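You operate a simulated robot arm through the tools that you are given. There is no shell and no other tool.

The job below is to be done with a simulated robot arm. You get a single attempt, and the scene is never put back.

## Task
Fit the yellow square battery in the square alarm and test it.
Fine: the grey one goes in the USED tub; shut the hatch, then press TEST once.

It is judged by the outcome, as a careful person would: the job done as asked, and still so three seconds after it is handed in. It fails if anything else is knocked over, pushed out of place, dropped, spilled or broken.

## Robot
A 7-joint arm with a two-finger parallel gripper, fixed in place. Base frame: the origin is at the foot of the arm, x ahead of it, y to its left, z up. Units: mm, rad, N and s.
With the tool pointing down near the work surface it reaches from about 280 to 640 mm from the base axis. Its first joint turns from -2.897 to 2.897 rad. Payload 1.57 kg.
Tool frame: the origin (TCP) lies between the finger pads and is the grasp point; the fingertips stand 30 mm ahead of it; z points along the fingers, y is the line along which they close. Largest opening 80 mm; finger width 17, thickness 12; the body of the gripper, 40 by 82 mm, starts 80 mm behind the TCP.
Orientation is told as [roll, pitch, yaw] about the base's x, y, z axes, in that order, counted from this pose: with the fingers straight down and closing along the base's y, the tool's x points along the base's -x, its y along +y and its z along -z.

## Interface
- The arm moves only by the tool move_arm. Its arguments are lists of equal length, an entry for each row: "delta_pos": the shift along the tool's x, y, z in units of 300 mm (1.0 is 300 mm), a list of three; "turn": the turn, a rotation vector about the tool's x, y, z in units of 180 degrees (1.0 is 180 degrees), a list of three; "claw": the closure in counts, from 0 (fully open) to 255 (shut). In form: {"delta_pos": [[dx, dy, dz], ...], "turn": [[wx, wy, wz], ...], "claw": [claw, ...]}. A call has 1 to 20 rows; each row is the pose to reach, as a shift and turn from the pose commanded when the call began, along the tool's axes at that moment. A call with a number of a shift or a turn outside -1 to 1 is refused whole. A row lasts 0.2 s, in which the tool goes at most 50 mm and 0.15 rad; a call with a longer step from one row to the next is refused whole, and so is a gripper value outside its range. Where a pose cannot be reached the arm comes as near as it can. A force on the tool above 40 N (or 10 N above the force at the start of the call, whichever is more), or a blocked arm, ends the call early, and 0.2 s more pass. The fingers move at their own pace (about 72 mm/s each) and stop on an object; they squeeze with about 42 N. The grip force told is the motor's: it shows also when the fingers shut on nothing. Time passes only in rows, and 0.2 s behind the last, so rows that repeat a pose let the fingers close. The reply holds the time, the measured pose of the TCP, the force on the tool along the base axes, the opening and the grip force, in the units named above and with some noise, with the torque about the TCP (base axes, N m) and any sound that the robot's microphone picked up.
- Cameras (640 x 400 px; columns grow to the right, rows downward): "scene" is fixed at [398.5, 650, 1656.4]; the picture's right is [-1.00, 0.07, 0.00], its down [0.05, 0.76, -0.65] and it looks along [-0.05, -0.64, -0.76] (base axes); focal length 312 px, centre (320, 200). "wrist" rides on the gripper at [72, -7, -122] in the tool frame; the picture's right is [0.09, 1.00, 0.00], its down [-0.84, 0.08, -0.54] and it looks along [-0.54, 0.05, 0.84] (tool axes); focal length 238 px, centre (320, 200). There is no depth. A picture from a camera that has moved, and an enlarged one, comes with that camera's place and axes in the base frame and with its lens.
- camera(camera): a new picture of that camera. No time passes.
- lift_body(by): slides the trunk up (or, below 0, down) by that many mm; the arm rides with it, the base frame stays. It gives what a move gives, with no picture.
- close_up(camera, box): a new picture of the part [left, top, right, bottom] of that camera's present view, enlarged. No time passes.
- close_job(): hands the job in; it is judged then, once.

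Places have to be worked out from the pictures, the camera data and where the tool is seen. Open the gripper and draw the arm clear of the work before you hand the job in, unless the task says otherwise.

The tools are called by a JSON object that holds its "api" and its "payload". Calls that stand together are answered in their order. move_arm: Moves the arm, as the interface text tells. Its arguments: {"type":"object","properties":{"delta_pos":{"type":"array","items":{"type":"array","items":{"type":"number"}}},"turn":{"type":"array","items":{"type":"array","items":{"type":"number"}}},"claw":{"type":"array","items":{"type":"number"}}},"required":["delta_pos","turn","claw"]} The other tools are called the same way: lift_body (by) slides the trunk up or down; camera (camera) takes a picture; close_up (camera, box) takes an enlarged picture of a part of a camera's view; close_job () hands the job in.

At the start:

```text
time_s: 0.0
position: [310.5, 262.0, 1234.9]
ee_rot: [0.001, 0.0, 0.001]
ft_force: [0.5, -0.3, -0.2]
wrist_torque: [-0.03, 0.01, 0.0]
finger_gap: 80.1
grip_force: 0.0
trunk travel left (down, up): [-650.0, 340.0]
```

scene: 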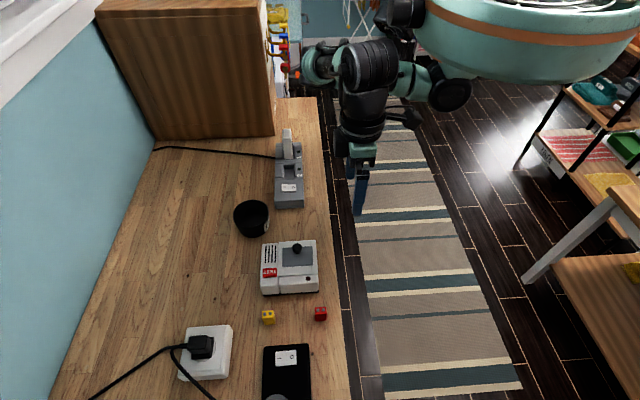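
wrist: 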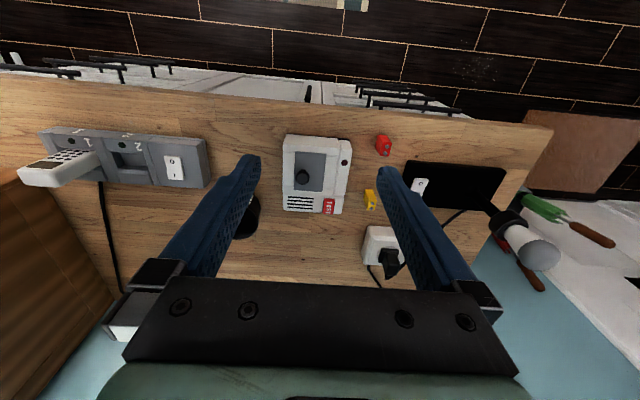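

I'll start by looking closely at the work area from both cameras.

{"api": "close_up", "payload": {"camera": "scene", "box": [220, 190, 360, 340]}}

{"api": "close_up", "payload": {"camera": "scene", "box": [150, 100, 350, 400]}}

{"api": "close_up", "payload": {"camera": "wrist", "box": [230, 100, 430, 290]}}

```text
2.67 times, centred on (290, 265) of scene
camera zoom: at [398.5, 650.0, 1656.4], right [-1.0, 0.07, 0.0], down [0.05, 0.76, -0.65], along [-0.05, -0.64, -0.76], focal length 832 px, centre (400, 27)
```

zoom: 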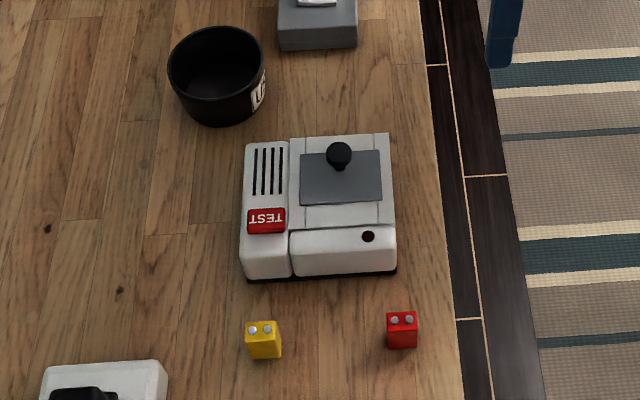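

```text
1.33 times, centred on (250, 250) of scene
camera zoom: at [398.5, 650.0, 1656.4], right [-1.0, 0.07, 0.0], down [0.05, 0.76, -0.65], along [-0.05, -0.64, -0.76], focal length 416 px, centre (413, 133)
```

zoom: 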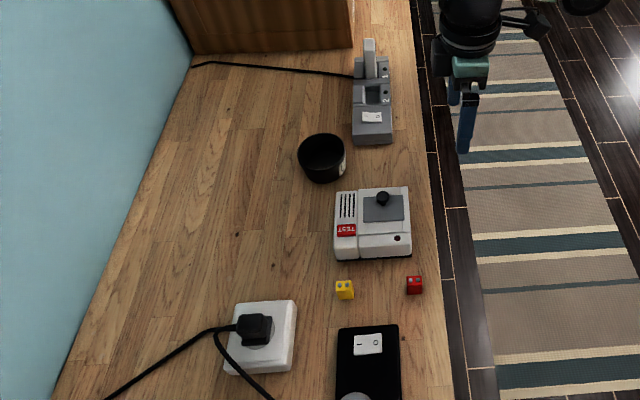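

```text
2.11 times, centred on (330, 195) of wrist
camera zoom: at [236.0, 254.4, 1356.7], right [-0.09, 1.0, 0.0], down [0.84, 0.08, 0.54], along [0.54, 0.05, -0.84], focal length 502 px, centre (299, 210)
```

zoom: 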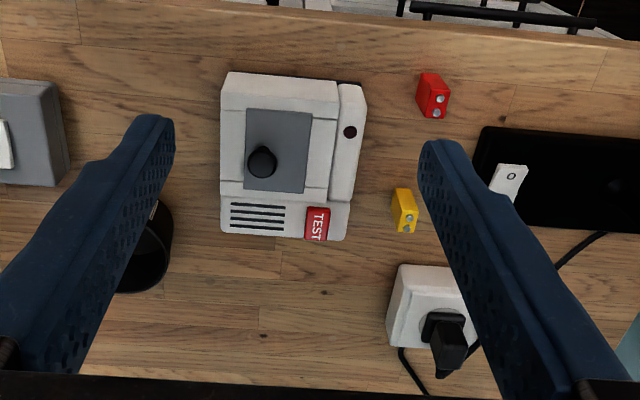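

The yellow battery triangulates to about (498, 386, 930), the alarm around (435, 265) and the tub around (552, 108). I'll lower the trunk to bring the wrist camera nearer and see the hatch better.

{"api": "lift_body", "payload": {"by": -120}}

{"api": "camera", "payload": {"camera": "wrist"}}

{"api": "camera", "payload": {"camera": "scene"}}

```text
time_s: 1.5
position: [309.3, 260.6, 1116.1]
ee_rot: [0.002, -0.001, 0.001]
ft_force: [0.9, -0.4, 0.2]
wrist_torque: [-0.02, -0.01, -0.01]
finger_gap: 80.4
grip_force: 0.0
trunk travel left (down, up): [-530.0, 460.0]
```

```text
taken
camera wrist: at [235.9, 254.3, 1236.8], right [-0.09, 1.0, 0.0], down [0.84, 0.08, 0.54], along [0.54, 0.05, -0.84], focal length 238 px, centre (320, 200)
```

wrist: 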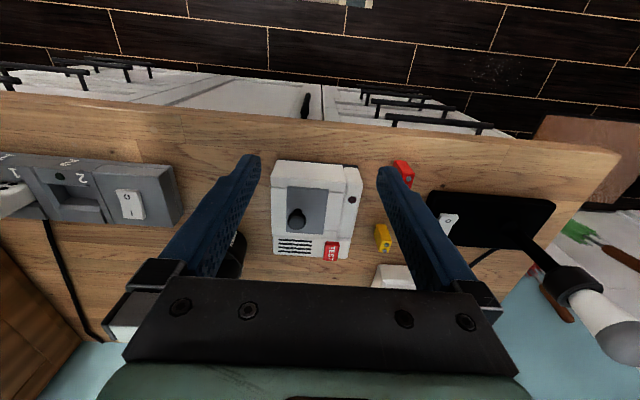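

```text
taken
```

scene: 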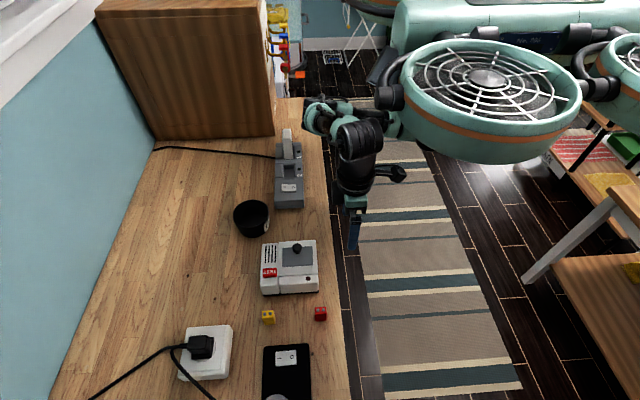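

Now a close-up of the alarm and the batteries from this nearer wrist pose.

{"api": "close_up", "payload": {"camera": "wrist", "box": [260, 150, 370, 270]}}

{"api": "close_up", "payload": {"camera": "scene", "box": [250, 230, 330, 280]}}

{"api": "close_up", "payload": {"camera": "scene", "box": [250, 270, 340, 330]}}

{"api": "close_up", "payload": {"camera": "scene", "box": [225, 190, 285, 245]}}

```text
3.33 times, centred on (315, 210) of wrist
camera zoom: at [235.9, 254.3, 1236.8], right [-0.09, 1.0, 0.0], down [0.84, 0.08, 0.54], along [0.54, 0.05, -0.84], focal length 794 px, centre (337, 167)
```

zoom: 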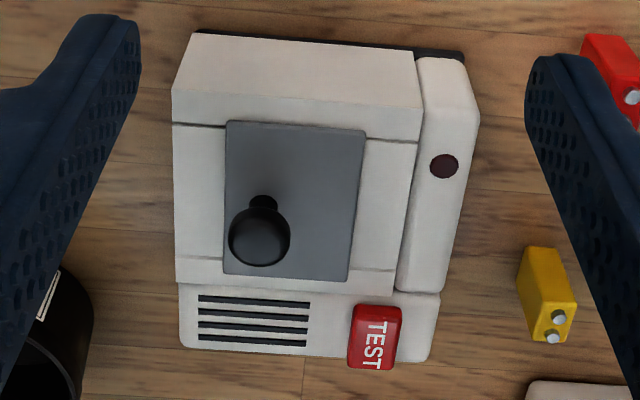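

```text
8.00 times, centred on (290, 255) of scene
camera zoom: at [398.5, 650.0, 1656.4], right [-1.0, 0.07, 0.0], down [0.05, 0.76, -0.65], along [-0.05, -0.64, -0.76], focal length 2495 px, centre (560, -240)
```

zoom: 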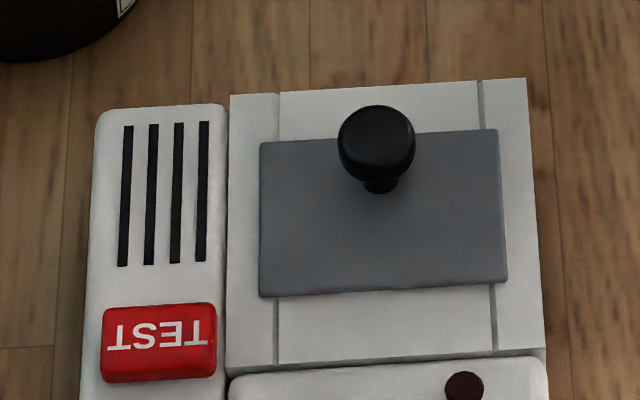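

```text
6.67 times, centred on (295, 300) of scene
camera zoom: at [398.5, 650.0, 1656.4], right [-1.0, 0.07, 0.0], down [0.05, 0.76, -0.65], along [-0.05, -0.64, -0.76], focal length 2079 px, centre (487, -467)
```

zoom: 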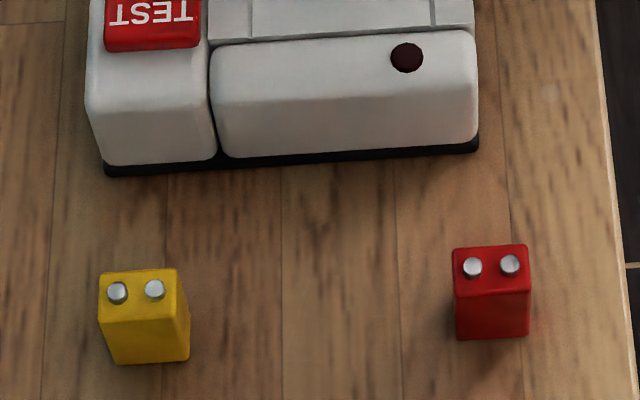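

```text
7.27 times, centred on (255, 218) of scene
camera zoom: at [398.5, 650.0, 1656.4], right [-1.0, 0.07, 0.0], down [0.05, 0.76, -0.65], along [-0.05, -0.64, -0.76], focal length 2268 px, centre (793, 73)
```

zoom: 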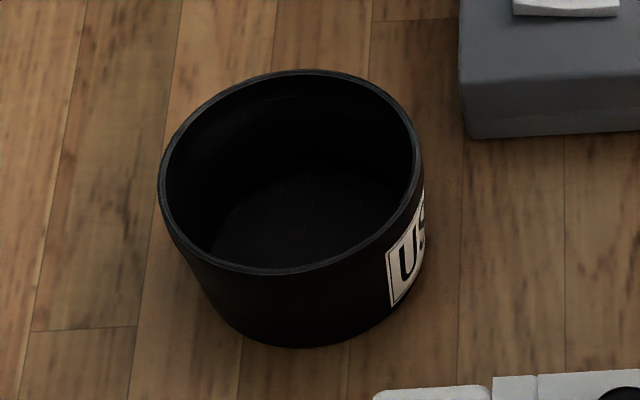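

The counter sits near z≈900, the knob top is at about (421, 242, 1000), and the yellow battery is an upright 9V-type box with its terminal tops at z≈954. I'll move over the knob and turn the tool 90° so the fingers close along x. That lets the knob pivot in the grip if the hatch is hinged, and still works if it slides.

{"api": "move_arm", "payload": {"delta_pos": [[-0.034, -0.006, 0], [-0.068, -0.012, 0], [-0.102, -0.018, 0], [-0.136, -0.024, 0], [-0.17, -0.03, 0], [-0.204, -0.036, 0], [-0.238, -0.042, 0], [-0.272, -0.048, 0], [-0.306, -0.054, 0], [-0.34, -0.06, 0], [-0.373, -0.063, 0], [-0.373, -0.063, 0]], "turn": [[0, 0, -0.0455], [0, 0, -0.091], [0, 0, -0.1365], [0, 0, -0.182], [0, 0, -0.2275], [0, 0, -0.273], [0, 0, -0.3185], [0, 0, -0.364], [0, 0, -0.4095], [0, 0, -0.455], [0, 0, -0.5], [0, 0, -0.5]], "claw": [0, 0, 0, 0, 0, 0, 0, 0, 0, 0, 0, 0]}}

{"api": "camera", "payload": {"camera": "wrist"}}

{"api": "camera", "payload": {"camera": "scene"}}

```text
time_s: 4.1
position: [419.9, 244.5, 1115.7]
ee_rot: [-0.001, -0.002, 1.574]
ft_force: [-0.2, 0.1, -0.4]
wrist_torque: [0.0, -0.01, -0.01]
finger_gap: 80.0
grip_force: 0.1
trunk travel left (down, up): [-530.0, 460.0]
```

```text
taken
camera wrist: at [426.0, 171.8, 1236.7], right [-1.0, -0.09, 0.0], down [-0.08, 0.84, 0.54], along [-0.05, 0.54, -0.84], focal length 238 px, centre (320, 200)
```

wrist: 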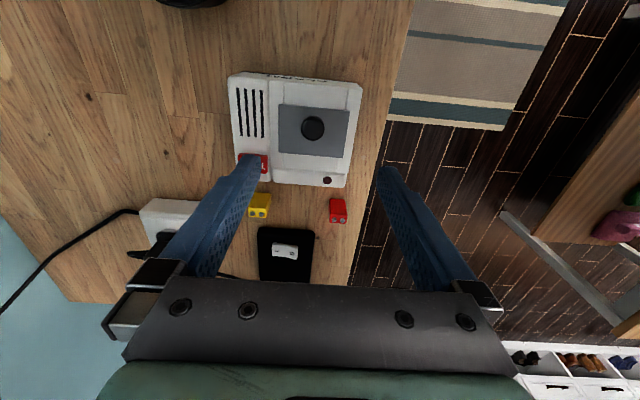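

```text
taken
```

scene: 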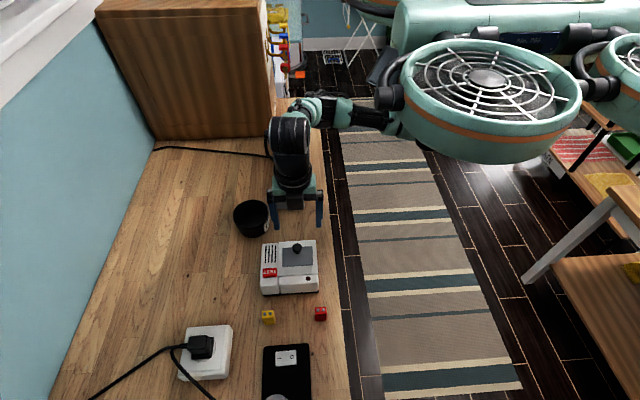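

The move went cleanly. I'll zoom in on the alarm from this −y-side view.

{"api": "close_up", "payload": {"camera": "wrist", "box": [215, 60, 375, 200]}}

{"api": "close_up", "payload": {"camera": "wrist", "box": [270, 90, 360, 165]}}

```text
2.86 times, centred on (295, 130) of wrist
camera zoom: at [426.0, 171.8, 1236.7], right [-1.0, -0.09, 0.0], down [-0.08, 0.84, 0.54], along [-0.05, 0.54, -0.84], focal length 681 px, centre (391, 400)
```

zoom: 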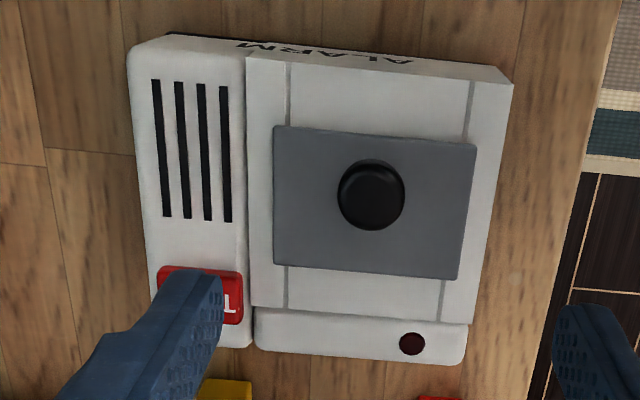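

```text
5.33 times, centred on (315, 128) of wrist
camera zoom: at [426.0, 171.8, 1236.7], right [-1.0, -0.09, 0.0], down [-0.08, 0.84, 0.54], along [-0.05, 0.54, -0.84], focal length 1271 px, centre (347, 587)
```

zoom: 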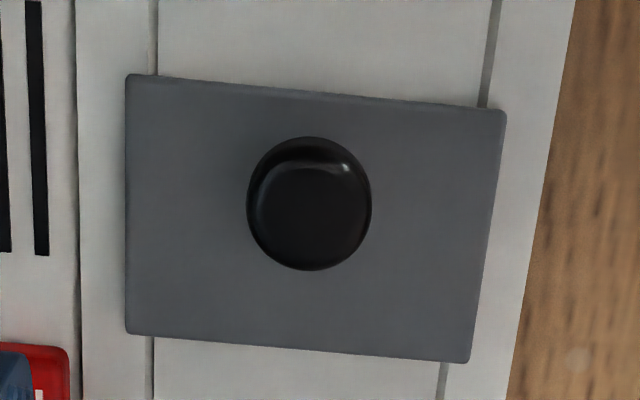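

The hatch plate spans x 386–462, y 226–281 with its top at z≈971. The knob, about 24 mm across, is at (424, 241) with its top at z≈998. I'll lower the partly closed fingers around the knob.

{"api": "move_arm", "payload": {"delta_pos": [[0.0117, -0.0137, 0.05], [0.0117, -0.0137, 0.1], [0.0117, -0.0137, 0.15], [0.0117, -0.0137, 0.2], [0.0117, -0.0137, 0.25], [0.0117, -0.0137, 0.3], [0.0117, -0.0137, 0.335], [0.0117, -0.0137, 0.358], [0.0117, -0.0137, 0.358]], "turn": [[0, 0, 0], [0, 0, 0], [0, 0, 0], [0, 0, 0], [0, 0, 0], [0, 0, 0], [0, 0, 0], [0, 0, 0], [0, 0, 0]], "claw": [60, 90, 90, 90, 90, 90, 90, 90, 90]}}

{"api": "camera", "payload": {"camera": "wrist"}}

{"api": "close_up", "payload": {"camera": "scene", "box": [240, 190, 340, 300]}}

```text
time_s: 6.1
position: [426.2, 238.2, 1007.7]
ee_rot: [0.001, -0.001, 1.572]
ft_force: [-1.3, -1.0, -0.5]
wrist_torque: [-0.01, -0.03, 0.02]
finger_gap: 51.5
grip_force: 0.1
trunk travel left (down, up): [-530.0, 460.0]
```

```text
taken
camera wrist: at [430.7, 166.0, 1128.9], right [-1.0, -0.09, 0.0], down [-0.08, 0.84, 0.54], along [-0.05, 0.54, -0.84], focal length 238 px, centre (320, 200)
```

wrist: 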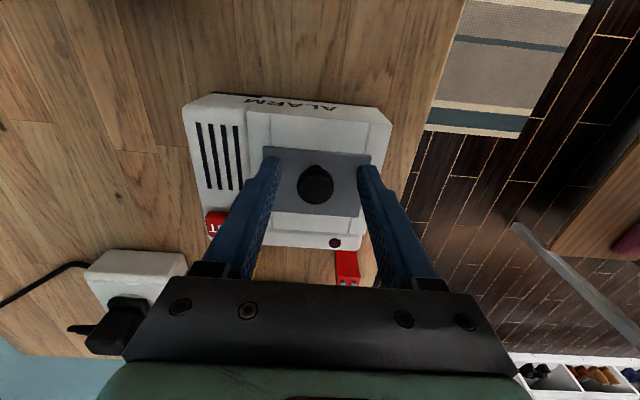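

```text
3.64 times, centred on (290, 245) of scene
camera zoom: at [398.5, 650.0, 1656.4], right [-1.0, 0.07, 0.0], down [0.05, 0.76, -0.65], along [-0.05, -0.64, -0.76], focal length 1134 px, centre (429, 36)
```

zoom: 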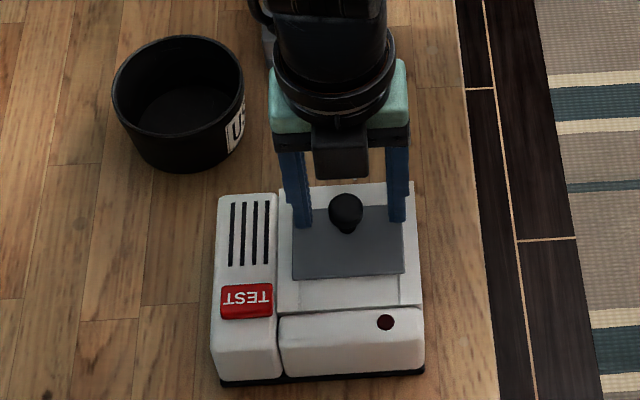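

The fingers straddle the knob, which I now judge to be at (424.5, 241.5). I'll nudge a few mm to centre on it and then close.

{"api": "move_arm", "payload": {"delta_pos": [[-0.01, 0.005, 0], [-0.01, 0.005, 0], [-0.01, 0.005, 0], [-0.01, 0.005, 0], [-0.01, 0.005, 0]], "turn": [[0, 0, 0], [0, 0, 0], [0, 0, 0], [0, 0, 0], [0, 0, 0]], "claw": [90, 140, 200, 200, 200]}}

{"api": "close_up", "payload": {"camera": "scene", "box": [240, 190, 340, 300]}}

{"api": "close_up", "payload": {"camera": "wrist", "box": [170, 80, 410, 260]}}

```text
time_s: 7.3
position: [425.9, 241.0, 1007.3]
ee_rot: [0.0, -0.003, 1.57]
ft_force: [4.7, -1.0, 0.9]
wrist_torque: [-0.09, -0.1, -0.05]
finger_gap: 22.6
grip_force: 35.0
trunk travel left (down, up): [-530.0, 460.0]
```

```text
3.64 times, centred on (290, 245) of scene
camera zoom: at [398.5, 650.0, 1656.4], right [-1.0, 0.07, 0.0], down [0.05, 0.76, -0.65], along [-0.05, -0.64, -0.76], focal length 1134 px, centre (429, 36)
```

zoom: 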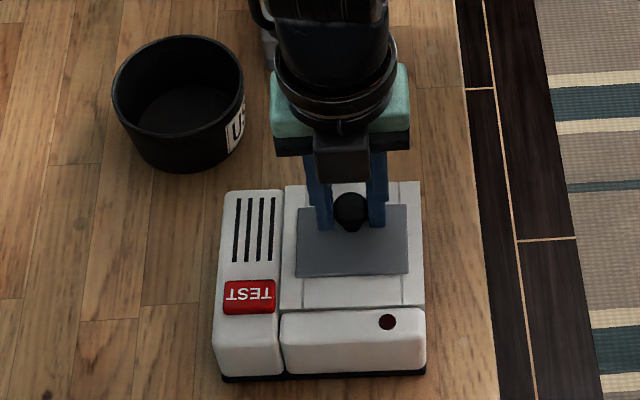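

```text
2.22 times, centred on (290, 170) of wrist
camera zoom: at [429.8, 168.6, 1128.4], right [-1.0, -0.09, 0.0], down [-0.08, 0.84, 0.54], along [-0.05, 0.54, -0.84], focal length 530 px, centre (387, 267)
```

zoom: 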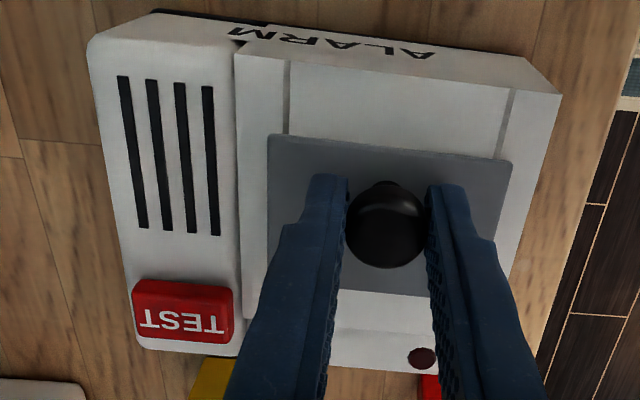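

The knob is gripped at a 22.6 mm gap. I'll probe with a small upward pull first, 4 mm, and watch the force and the hatch.

{"api": "move_arm", "payload": {"delta_pos": [[0, 0, -0.0067], [0, 0, -0.0133], [0, 0, -0.0133]], "turn": [[0, 0, 0], [0, 0, 0], [0, 0, 0]], "claw": [200, 200, 200]}}

{"api": "close_up", "payload": {"camera": "scene", "box": [240, 190, 340, 300]}}

{"api": "close_up", "payload": {"camera": "wrist", "box": [170, 80, 410, 260]}}

```text
time_s: 8.1
position: [422.5, 241.0, 1010.6]
ee_rot: [0.004, -0.003, 1.569]
ft_force: [-0.3, -0.2, -5.4]
wrist_torque: [-0.14, 0.09, 0.0]
finger_gap: 22.8
grip_force: 35.9
trunk travel left (down, up): [-530.0, 460.0]
```

```text
3.64 times, centred on (290, 245) of scene
camera zoom: at [398.5, 650.0, 1656.4], right [-1.0, 0.07, 0.0], down [0.05, 0.76, -0.65], along [-0.05, -0.64, -0.76], focal length 1134 px, centre (429, 36)
```

zoom: 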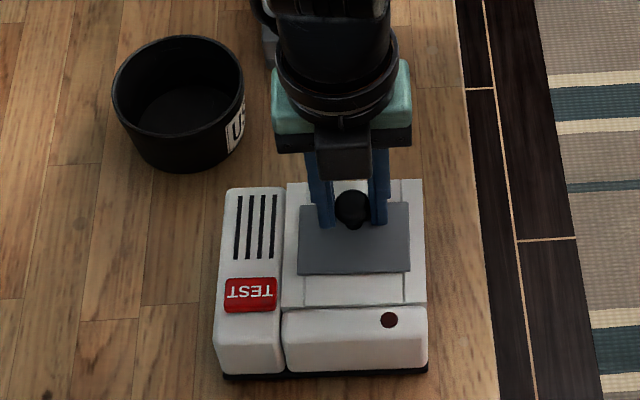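

```text
2.22 times, centred on (290, 170) of wrist
camera zoom: at [428.7, 169.4, 1132.8], right [-1.0, -0.09, 0.0], down [-0.08, 0.84, 0.54], along [-0.05, 0.54, -0.84], focal length 530 px, centre (387, 267)
```

zoom: 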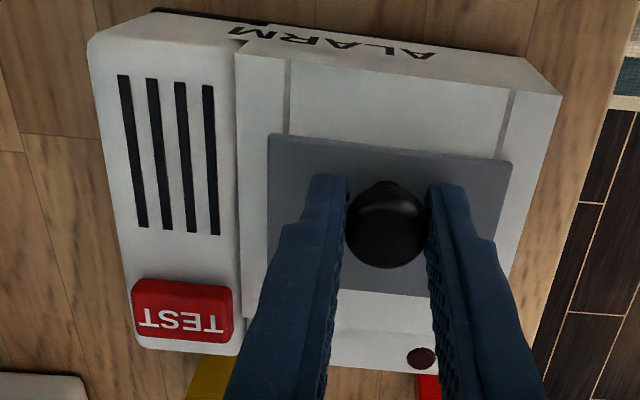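

The whole alarm rose with the knob, at about 5 N, so the hatch does not lift up. Most likely it slides in the rails along y. I'll set it back down gently and probe a small slide toward −y.

{"api": "move_arm", "payload": {"delta_pos": [[0, 0, 0.0067], [0, 0, 0.0133], [0, 0, 0.0133]], "turn": [[0, 0, 0], [0, 0, 0], [0, 0, 0]], "claw": [200, 200, 200]}}

{"api": "move_arm", "payload": {"delta_pos": [[0.01, 0, 0], [0.02, 0, 0], [0.02, 0, 0]], "turn": [[0, 0, 0], [0, 0, 0], [0, 0, 0]], "claw": [200, 200, 200]}}

{"api": "close_up", "payload": {"camera": "scene", "box": [240, 190, 340, 300]}}

{"api": "close_up", "payload": {"camera": "wrist", "box": [170, 80, 410, 260]}}

```text
time_s: 8.9
position: [424.7, 241.3, 1007.4]
ee_rot: [-0.001, -0.002, 1.569]
ft_force: [0.2, -0.1, -3.9]
wrist_torque: [-0.05, 0.04, -0.01]
finger_gap: 22.8
grip_force: 35.3
trunk travel left (down, up): [-530.0, 460.0]
```

```text
time_s: 9.7
position: [424.0, 235.9, 1008.5]
ee_rot: [-0.001, 0.0, 1.571]
ft_force: [-0.4, -0.6, -4.6]
wrist_torque: [-0.12, 0.13, 0.02]
finger_gap: 22.7
grip_force: 35.0
trunk travel left (down, up): [-530.0, 460.0]
```

```text
3.64 times, centred on (290, 245) of scene
camera zoom: at [398.5, 650.0, 1656.4], right [-1.0, 0.07, 0.0], down [0.05, 0.76, -0.65], along [-0.05, -0.64, -0.76], focal length 1134 px, centre (429, 36)
```

zoom: 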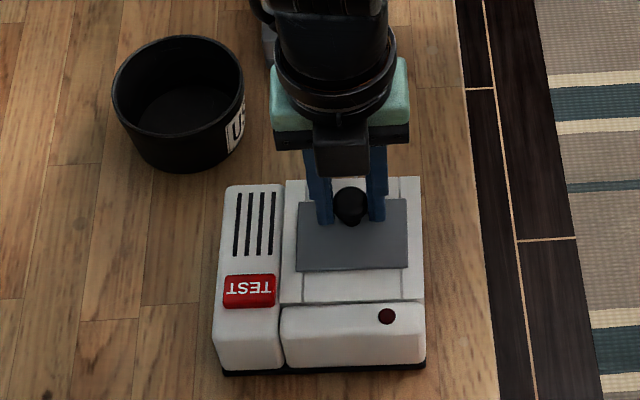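

```text
2.22 times, centred on (290, 170) of wrist
camera zoom: at [429.9, 164.7, 1129.4], right [-1.0, -0.09, 0.0], down [-0.08, 0.84, 0.54], along [-0.05, 0.54, -0.84], focal length 530 px, centre (387, 267)
```

zoom: 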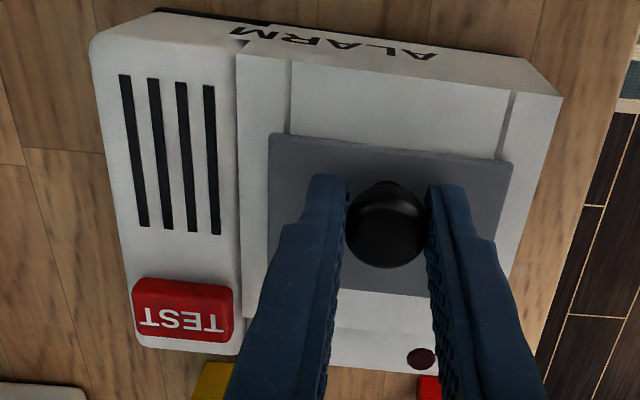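

The alarm is still partly hanging from the grip (−4 N) and shifted as a whole. I'll press down a little so it is firmly seated, then probe toward +y, which also brings it back to where it stood.

{"api": "move_arm", "payload": {"delta_pos": [[0, 0, 0.008], [0, 0, 0.014], [0, 0, 0.014]], "turn": [[0, 0, 0], [0, 0, 0], [0, 0, 0]], "claw": [200, 200, 200]}}

{"api": "move_arm", "payload": {"delta_pos": [[-0.01, 0, 0], [-0.02, 0, 0], [-0.03, 0, 0], [-0.03, 0, 0]], "turn": [[0, 0, 0], [0, 0, 0], [0, 0, 0], [0, 0, 0]], "claw": [200, 200, 200, 200]}}

{"api": "close_up", "payload": {"camera": "scene", "box": [240, 190, 340, 300]}}

{"api": "close_up", "payload": {"camera": "wrist", "box": [170, 80, 410, 260]}}

```text
time_s: 10.5
position: [424.9, 235.8, 1007.2]
ee_rot: [-0.004, -0.006, 1.571]
ft_force: [2.7, 0.6, 26.9]
wrist_torque: [-0.06, -0.04, 0.03]
finger_gap: 23.0
grip_force: 36.1
trunk travel left (down, up): [-530.0, 460.0]
```

```text
time_s: 11.5
position: [423.2, 242.9, 1004.9]
ee_rot: [-0.001, 0.002, 1.572]
ft_force: [0.0, -14.3, 25.2]
wrist_torque: [-0.42, 0.14, 0.1]
finger_gap: 22.8
grip_force: 35.5
trunk travel left (down, up): [-530.0, 460.0]
```

```text
3.64 times, centred on (290, 245) of scene
camera zoom: at [398.5, 650.0, 1656.4], right [-1.0, 0.07, 0.0], down [0.05, 0.76, -0.65], along [-0.05, -0.64, -0.76], focal length 1134 px, centre (429, 36)
```

zoom: 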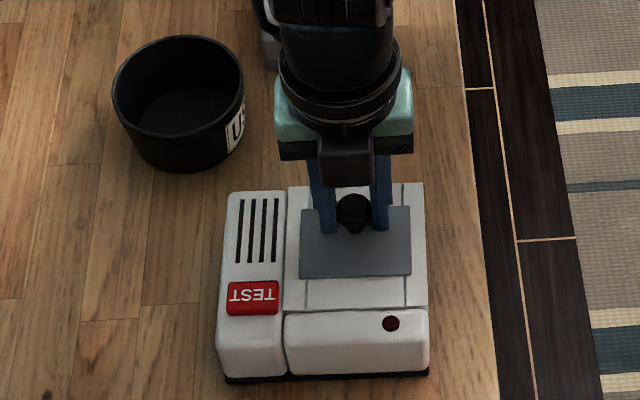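

```text
2.22 times, centred on (290, 170) of wrist
camera zoom: at [427.5, 170.3, 1126.4], right [-1.0, -0.09, 0.0], down [-0.08, 0.84, 0.54], along [-0.05, 0.54, -0.84], focal length 530 px, centre (387, 267)
```

zoom: 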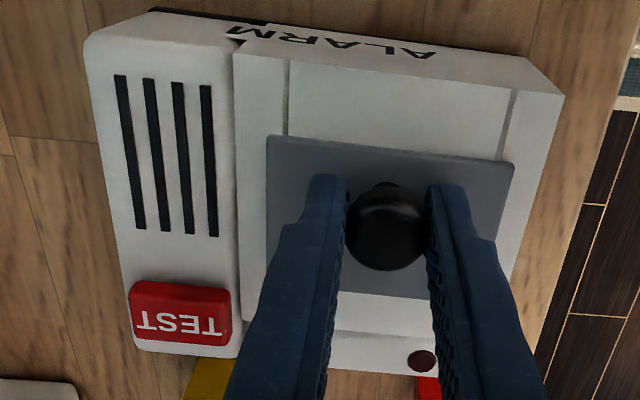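

Toward +y the body slid along with the hatch at 14 N, so +y looks blocked. I'll ease the down-force to about 10 N and then probe toward −y.

{"api": "move_arm", "payload": {"delta_pos": [[-0.005, 0, -0.004], [0.0, 0, -0.006], [0.0, 0, -0.006]], "turn": [[0, 0, 0], [0, 0, 0], [0, 0, 0]], "claw": [200, 200, 200]}}

{"api": "move_arm", "payload": {"delta_pos": [[0.01, 0, 0], [0.02, 0, 0], [0.03, 0, 0], [0.04, 0, 0], [0.04, 0, 0]], "turn": [[0, 0, 0], [0, 0, 0], [0, 0, 0], [0, 0, 0], [0, 0, 0]], "claw": [200, 200, 200, 200, 200]}}

{"api": "close_up", "payload": {"camera": "scene", "box": [240, 190, 340, 300]}}

{"api": "close_up", "payload": {"camera": "wrist", "box": [170, 80, 410, 260]}}

```text
time_s: 12.3
position: [422.2, 245.6, 1003.9]
ee_rot: [0.001, -0.001, 1.574]
ft_force: [-4.5, -3.4, 8.0]
wrist_torque: [-0.51, -0.12, -0.15]
finger_gap: 23.0
grip_force: 35.2
trunk travel left (down, up): [-530.0, 460.0]
```

```text
time_s: 13.5
position: [423.5, 233.7, 1004.8]
ee_rot: [0.0, -0.003, 1.571]
ft_force: [0.1, 0.2, -3.0]
wrist_torque: [0.09, -0.04, 0.05]
finger_gap: 22.8
grip_force: 35.8
trunk travel left (down, up): [-530.0, 460.0]
```

```text
3.64 times, centred on (290, 245) of scene
camera zoom: at [398.5, 650.0, 1656.4], right [-1.0, 0.07, 0.0], down [0.05, 0.76, -0.65], along [-0.05, -0.64, -0.76], focal length 1134 px, centre (429, 36)
```

zoom: 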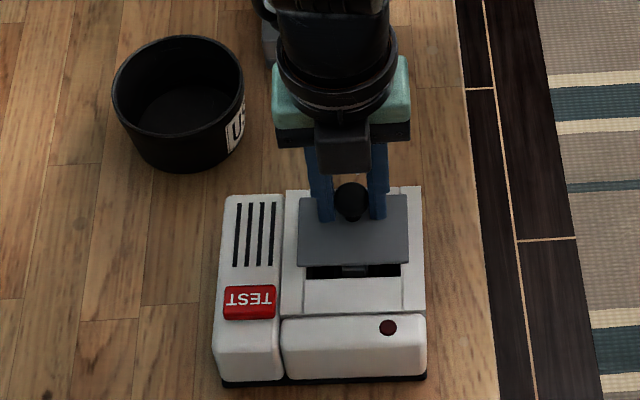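

```text
2.22 times, centred on (290, 170) of wrist
camera zoom: at [429.2, 161.1, 1126.6], right [-1.0, -0.09, 0.0], down [-0.08, 0.84, 0.54], along [-0.05, 0.54, -0.84], focal length 530 px, centre (387, 267)
```

zoom: 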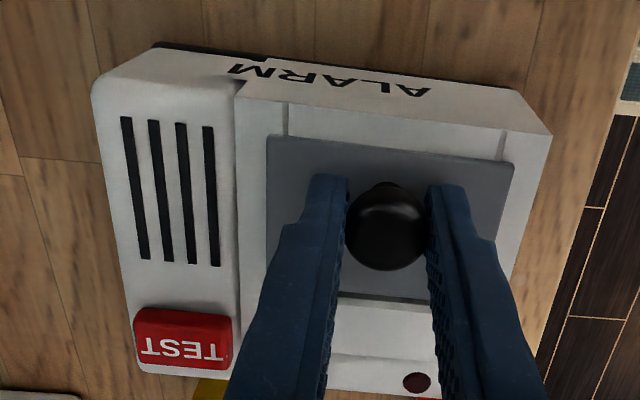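

The hatch slides open toward −y and an opening is showing at its +y edge. I'll keep sliding in that direction.

{"api": "move_arm", "payload": {"delta_pos": [[0.02, 0, 0.002], [0.04, 0, 0.002], [0.06, 0, 0.002], [0.08, 0, 0.002], [0.1, 0, 0.002], [0.1, 0, 0.002]], "turn": [[0, 0, 0], [0, 0, 0], [0, 0, 0], [0, 0, 0], [0, 0, 0], [0, 0, 0]], "claw": [200, 200, 200, 200, 200, 200]}}

{"api": "close_up", "payload": {"camera": "scene", "box": [240, 190, 340, 300]}}

{"api": "close_up", "payload": {"camera": "wrist", "box": [170, 80, 410, 260]}}

```text
time_s: 14.9
position: [425.1, 201.6, 1005.6]
ee_rot: [-0.001, -0.001, 1.571]
ft_force: [-1.3, 0.4, -2.1]
wrist_torque: [0.08, -0.03, 0.07]
finger_gap: 23.0
grip_force: 35.3
trunk travel left (down, up): [-530.0, 460.0]
```

```text
3.64 times, centred on (290, 245) of scene
camera zoom: at [398.5, 650.0, 1656.4], right [-1.0, 0.07, 0.0], down [0.05, 0.76, -0.65], along [-0.05, -0.64, -0.76], focal length 1134 px, centre (429, 36)
```

zoom: 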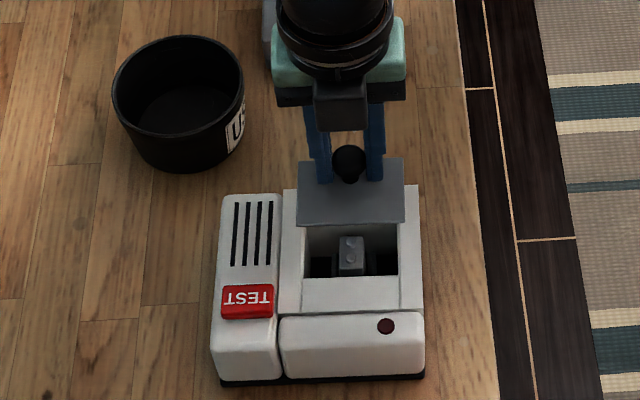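

```text
2.22 times, centred on (290, 170) of wrist
camera zoom: at [430.0, 129.8, 1126.6], right [-1.0, -0.09, 0.0], down [-0.08, 0.84, 0.54], along [-0.05, 0.54, -0.84], focal length 530 px, centre (387, 267)
```

zoom: 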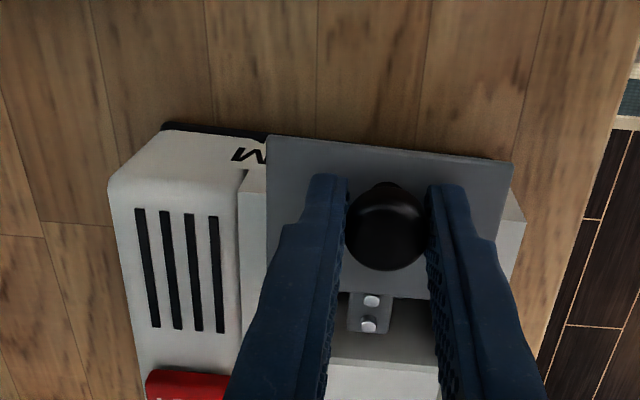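

The compartment is opening and shows an upright grey battery with its terminals in line along y. I'll slide a bit further to clear the compartment fully.

{"api": "move_arm", "payload": {"delta_pos": [[0.02, 0, 0], [0.035, 0, 0], [0.05, 0, 0], [0.05, 0, 0]], "turn": [[0, 0, 0], [0, 0, 0], [0, 0, 0], [0, 0, 0]], "claw": [200, 200, 200, 200]}}

{"api": "close_up", "payload": {"camera": "scene", "box": [240, 190, 340, 300]}}

{"api": "close_up", "payload": {"camera": "wrist", "box": [170, 80, 410, 260]}}

```text
time_s: 15.9
position: [424.7, 188.5, 1006.0]
ee_rot: [-0.001, -0.004, 1.571]
ft_force: [1.9, 4.9, 7.9]
wrist_torque: [0.31, 0.02, -0.02]
finger_gap: 22.7
grip_force: 35.1
trunk travel left (down, up): [-530.0, 460.0]
```

```text
3.64 times, centred on (290, 245) of scene
camera zoom: at [398.5, 650.0, 1656.4], right [-1.0, 0.07, 0.0], down [0.05, 0.76, -0.65], along [-0.05, -0.64, -0.76], focal length 1134 px, centre (429, 36)
```

zoom: 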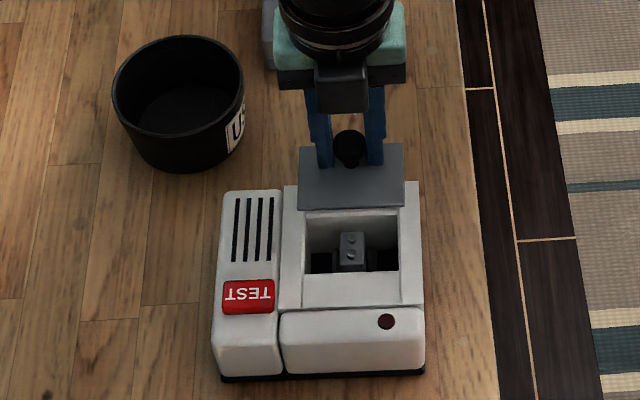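

```text
2.22 times, centred on (290, 170) of wrist
camera zoom: at [429.1, 116.3, 1126.2], right [-1.0, -0.09, 0.0], down [-0.08, 0.83, 0.55], along [-0.05, 0.54, -0.84], focal length 530 px, centre (387, 267)
```

zoom: 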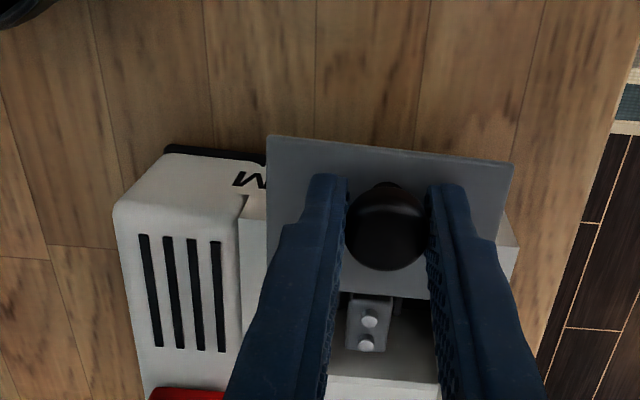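

The −y force rose to 4.9 N, which is the end stop, so the hatch is fully open. I'll release the knob, rise and look into the compartment.

{"api": "move_arm", "payload": {"delta_pos": [[-0.004, 0, -0.002], [-0.004, 0, -0.002], [-0.004, 0, -0.002], [-0.004, 0, -0.05], [-0.004, 0, -0.12], [-0.004, 0, -0.2], [-0.004, 0, -0.3], [-0.004, 0, -0.36], [-0.004, 0, -0.36]], "turn": [[0, 0, 0], [0, 0, 0], [0, 0, 0], [0, 0, 0], [0, 0, 0], [0, 0, 0], [0, 0, 0], [0, 0, 0], [0, 0, 0]], "claw": [140, 100, 90, 90, 90, 60, 30, 0, 0]}}

{"api": "close_up", "payload": {"camera": "scene", "box": [260, 220, 330, 290]}}

{"api": "camera", "payload": {"camera": "wrist"}}

```text
time_s: 17.9
position: [424.5, 187.7, 1113.7]
ee_rot: [0.002, -0.002, 1.571]
ft_force: [0.6, 0.1, -0.5]
wrist_torque: [0.03, -0.03, 0.06]
finger_gap: 80.0
grip_force: 0.1
trunk travel left (down, up): [-530.0, 460.0]
```

```text
5.71 times, centred on (295, 255) of scene
camera zoom: at [398.5, 650.0, 1656.4], right [-1.0, 0.07, 0.0], down [0.05, 0.76, -0.65], along [-0.05, -0.64, -0.76], focal length 1782 px, centre (463, -114)
```

zoom: 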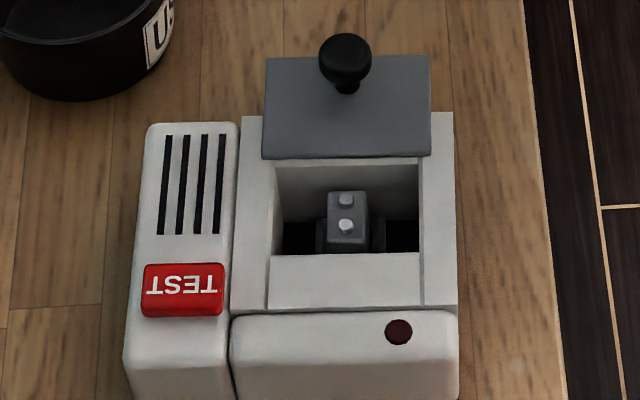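

```text
taken
camera wrist: at [429.8, 115.9, 1235.3], right [-1.0, -0.09, 0.0], down [-0.08, 0.84, 0.54], along [-0.05, 0.54, -0.84], focal length 238 px, centre (320, 200)
```

wrist: 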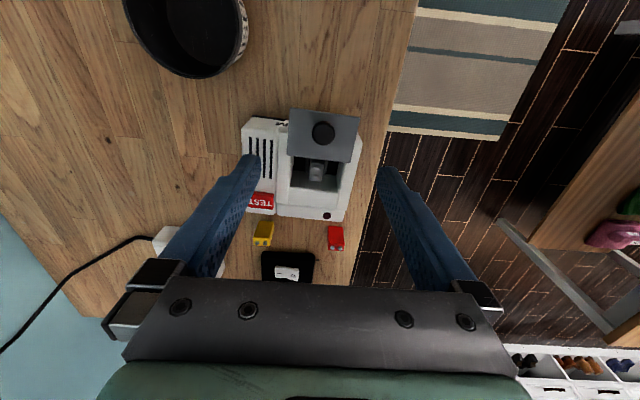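

{"api": "close_up", "payload": {"camera": "wrist", "box": [235, 100, 370, 230]}}

{"api": "close_up", "payload": {"camera": "wrist", "box": [280, 145, 350, 200]}}

{"api": "close_up", "payload": {"camera": "scene", "box": [285, 245, 320, 268]}}

{"api": "close_up", "payload": {"camera": "scene", "box": [255, 300, 290, 330]}}

```text
3.08 times, centred on (302, 165) of wrist
camera zoom: at [429.8, 115.9, 1235.3], right [-1.0, -0.09, 0.0], down [-0.08, 0.84, 0.54], along [-0.05, 0.54, -0.84], focal length 733 px, centre (374, 308)
```

zoom: 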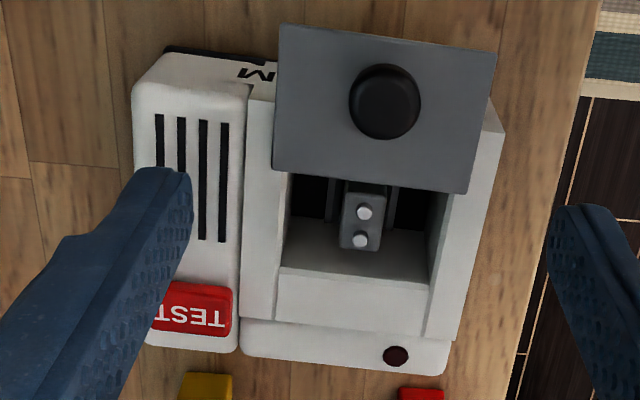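

```text
7.27 times, centred on (315, 172) of wrist
camera zoom: at [429.8, 115.9, 1235.3], right [-1.0, -0.09, 0.0], down [-0.08, 0.84, 0.54], along [-0.05, 0.54, -0.84], focal length 1734 px, centre (356, 400)
```

zoom: 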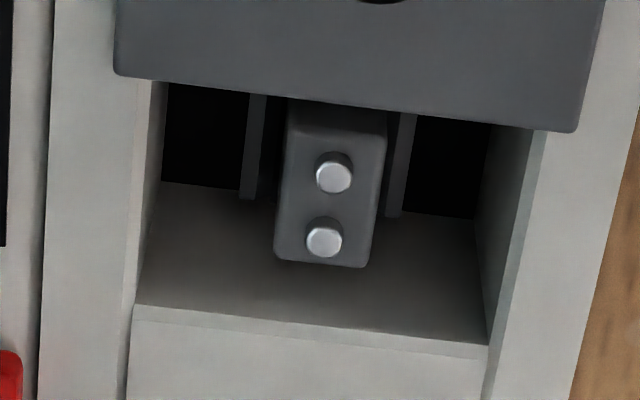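

```text
16.00 times, centred on (302, 256) of scene
camera zoom: at [398.5, 650.0, 1656.4], right [-1.0, 0.07, 0.0], down [0.05, 0.76, -0.65], along [-0.05, -0.64, -0.76], focal length 4990 px, centre (600, -704)
```

zoom: 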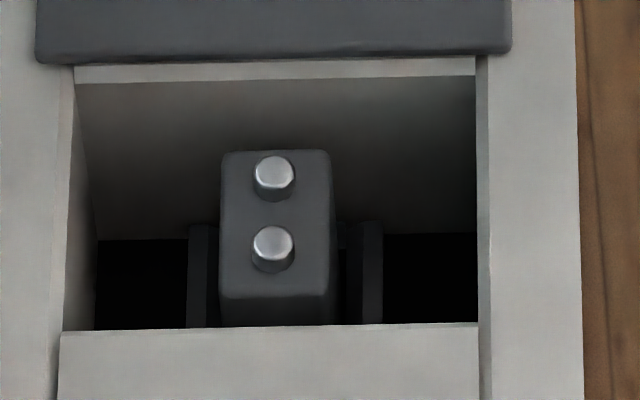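

```text
13.33 times, centred on (272, 315) of scene
camera zoom: at [398.5, 650.0, 1656.4], right [-1.0, 0.07, 0.0], down [0.05, 0.76, -0.65], along [-0.05, -0.64, -0.76], focal length 4159 px, centre (953, -1333)
```

zoom: 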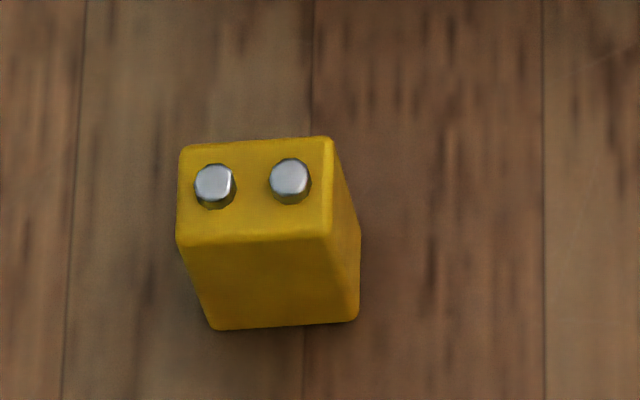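

The grey battery stands upright in a slotted holder at about (420, 251) with its terminal tops at z≈963. Its thin side, about 17 mm, lies along x, so the present finger direction suits it. I'll move above it and check the alignment in the wrist view.

{"api": "move_arm", "payload": {"delta_pos": [[-0.05, 0.003, 0], [-0.1, 0.006, 0.02], [-0.15, 0.009, 0.05], [-0.21, 0.0117, 0.1], [-0.21, 0.0117, 0.15], [-0.21, 0.0117, 0.18], [-0.21, 0.0117, 0.18]], "turn": [[0, 0, 0], [0, 0, 0], [0, 0, 0], [0, 0, 0], [0, 0, 0], [0, 0, 0], [0, 0, 0]], "claw": [169, 169, 169, 169, 169, 169, 169]}}

{"api": "camera", "payload": {"camera": "wrist"}}

{"api": "close_up", "payload": {"camera": "wrist", "box": [270, 110, 370, 200]}}

{"api": "close_up", "payload": {"camera": "scene", "box": [260, 200, 330, 290]}}

```text
time_s: 19.5
position: [419.7, 252.3, 1056.9]
ee_rot: [-0.001, -0.002, 1.571]
ft_force: [-0.6, -0.2, -0.7]
wrist_torque: [0.02, 0.01, -0.03]
finger_gap: 26.8
grip_force: 0.0
trunk travel left (down, up): [-530.0, 460.0]
```

```text
taken
camera wrist: at [426.0, 180.3, 1178.3], right [-1.0, -0.09, 0.0], down [-0.08, 0.84, 0.54], along [-0.05, 0.54, -0.84], focal length 238 px, centre (320, 200)
```

wrist: 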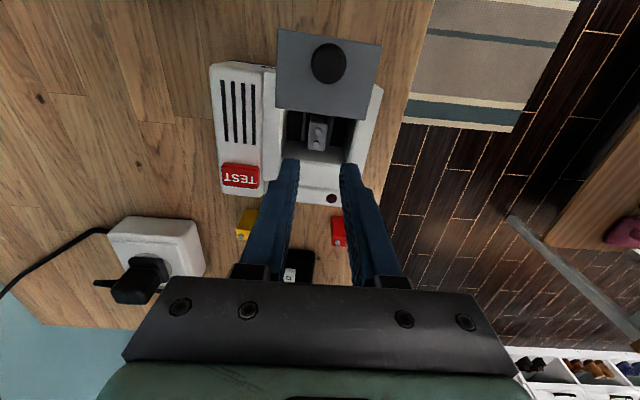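

```text
4.44 times, centred on (320, 155) of wrist
camera zoom: at [426.0, 180.3, 1178.3], right [-1.0, -0.09, 0.0], down [-0.08, 0.84, 0.54], along [-0.05, 0.54, -0.84], focal length 1059 px, centre (320, 400)
```

zoom: 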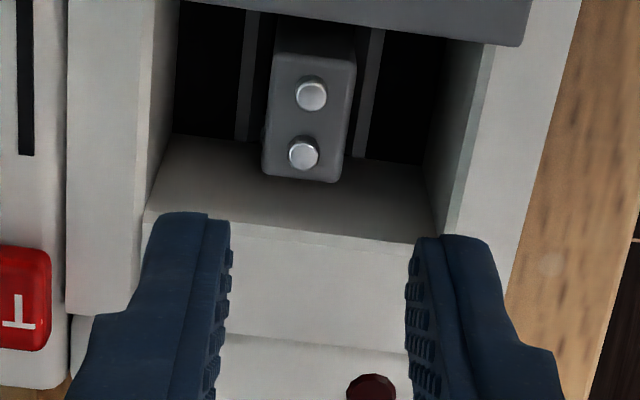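

```text
4.44 times, centred on (295, 245) of scene
camera zoom: at [398.5, 650.0, 1656.4], right [-1.0, 0.07, 0.0], down [0.05, 0.76, -0.65], along [-0.05, -0.64, -0.76], focal length 1386 px, centre (431, 0)
```

zoom: 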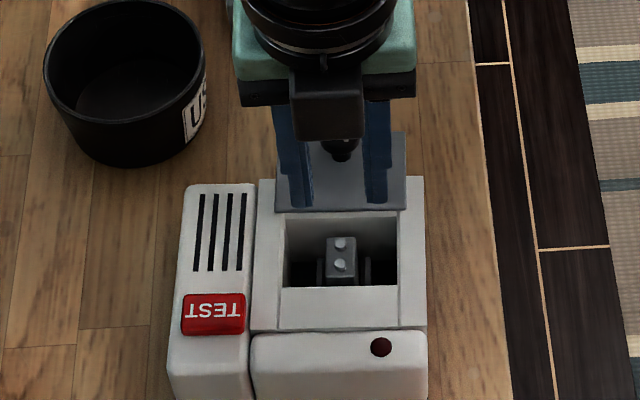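

By the wrist view the battery is about 3 mm further in +x and 2 mm further in −y than the tool axis, so near (423, 250). I'll correct and descend to just above it, then check again.

{"api": "move_arm", "payload": {"delta_pos": [[0.0067, -0.0107, 0.0], [0.0067, -0.0107, 0.05], [0.0067, -0.0107, 0.1], [0.0067, -0.0107, 0.15], [0.0067, -0.0107, 0.175], [0.0067, -0.0107, 0.175]], "turn": [[0, 0, 0], [0, 0, 0], [0, 0, 0], [0, 0, 0], [0, 0, 0], [0, 0, 0]], "claw": [169, 169, 169, 169, 169, 169]}}

{"api": "close_up", "payload": {"camera": "wrist", "box": [250, 90, 390, 215]}}

{"api": "close_up", "payload": {"camera": "scene", "box": [270, 220, 330, 275]}}

```text
time_s: 20.9
position: [423.1, 248.2, 1004.2]
ee_rot: [-0.001, -0.002, 1.572]
ft_force: [0.3, 0.2, 0.4]
wrist_torque: [-0.02, 0.0, 0.0]
finger_gap: 27.1
grip_force: 0.1
trunk travel left (down, up): [-530.0, 460.0]
```

```text
3.20 times, centred on (320, 152) of wrist
camera zoom: at [428.1, 177.4, 1125.3], right [-1.0, -0.09, 0.0], down [-0.08, 0.84, 0.54], along [-0.05, 0.54, -0.84], focal length 763 px, centre (320, 352)
```

zoom: 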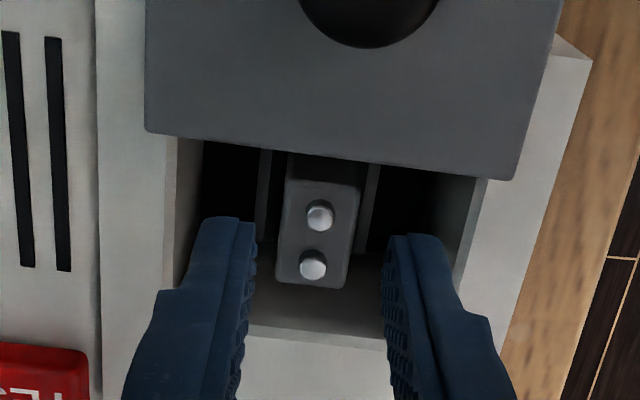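

```text
7.27 times, centred on (300, 248) of scene
camera zoom: at [398.5, 650.0, 1656.4], right [-1.0, 0.07, 0.0], down [0.05, 0.76, -0.65], along [-0.05, -0.64, -0.76], focal length 2268 px, centre (466, -146)
```

zoom: 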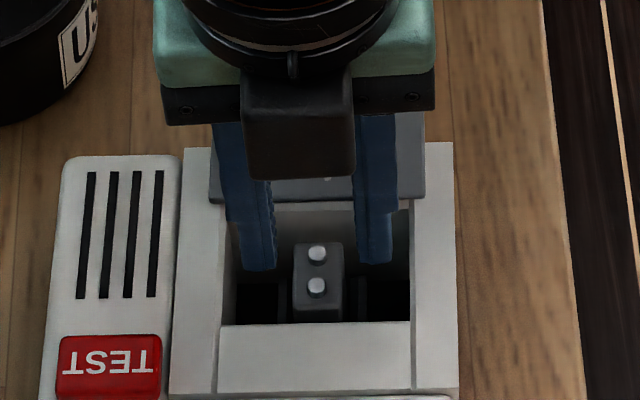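

The alignment is within about 1 mm. I'll correct that and descend so the fingertips are about 17 mm below the battery's top, then close.

{"api": "move_arm", "payload": {"delta_pos": [[-0.0033, -0.004, 0.02], [-0.0033, -0.004, 0.05], [-0.0033, -0.004, 0.08], [-0.0033, -0.004, 0.104], [-0.0033, -0.004, 0.104]], "turn": [[0, 0, 0], [0, 0, 0], [0, 0, 0], [0, 0, 0], [0, 0, 0]], "claw": [169, 169, 169, 169, 169]}}

{"api": "close_up", "payload": {"camera": "wrist", "box": [250, 90, 390, 215]}}

{"api": "close_up", "payload": {"camera": "scene", "box": [270, 220, 330, 275]}}

```text
time_s: 22.1
position: [424.7, 252.3, 972.8]
ee_rot: [0.0, -0.001, 1.571]
ft_force: [0.0, -0.5, -0.2]
wrist_torque: [-0.02, 0.06, 0.0]
finger_gap: 27.3
grip_force: 0.1
trunk travel left (down, up): [-530.0, 460.0]
```

```text
3.20 times, centred on (320, 152) of wrist
camera zoom: at [429.5, 180.1, 1095.4], right [-1.0, -0.09, 0.0], down [-0.08, 0.84, 0.54], along [-0.05, 0.54, -0.84], focal length 763 px, centre (320, 352)
```

zoom: 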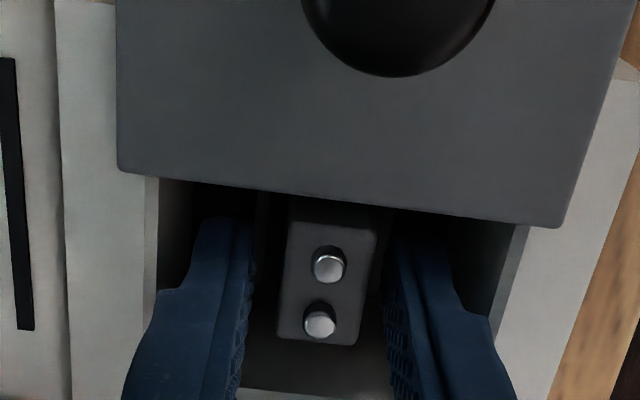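

```text
7.27 times, centred on (300, 248) of scene
camera zoom: at [398.5, 650.0, 1656.4], right [-1.0, 0.07, 0.0], down [0.05, 0.76, -0.65], along [-0.05, -0.64, -0.76], focal length 2268 px, centre (466, -146)
```

zoom: 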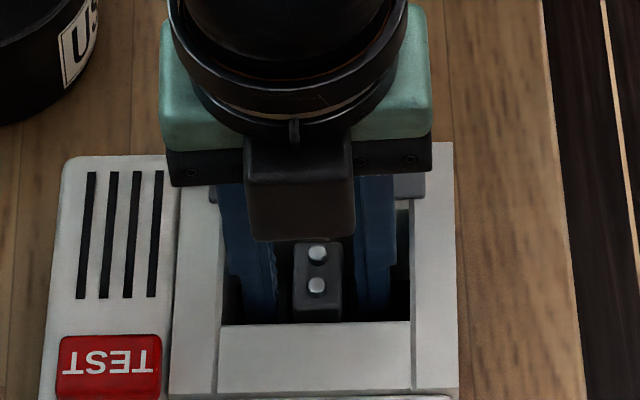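

The fingers straddle the battery with no contact force. I'll close on it.

{"api": "move_arm", "payload": {"delta_pos": [[0.003, 0.001, 0], [0.003, 0.001, 0], [0.003, 0.001, 0], [0.003, 0.001, 0]], "turn": [[0, 0, 0], [0, 0, 0], [0, 0, 0], [0, 0, 0]], "claw": [190, 215, 225, 225]}}

{"api": "close_up", "payload": {"camera": "scene", "box": [270, 220, 330, 275]}}

```text
time_s: 23.1
position: [425.0, 251.4, 974.1]
ee_rot: [0.0, -0.002, 1.57]
ft_force: [-0.3, 0.3, -0.5]
wrist_torque: [-0.03, -0.03, -0.2]
finger_gap: 16.4
grip_force: 32.0
trunk travel left (down, up): [-530.0, 460.0]
```

```text
7.27 times, centred on (300, 248) of scene
camera zoom: at [398.5, 650.0, 1656.4], right [-1.0, 0.07, 0.0], down [0.05, 0.76, -0.65], along [-0.05, -0.64, -0.76], focal length 2268 px, centre (466, -146)
```

zoom: 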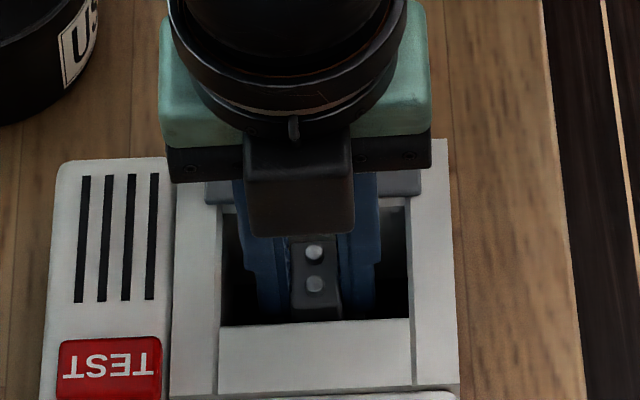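

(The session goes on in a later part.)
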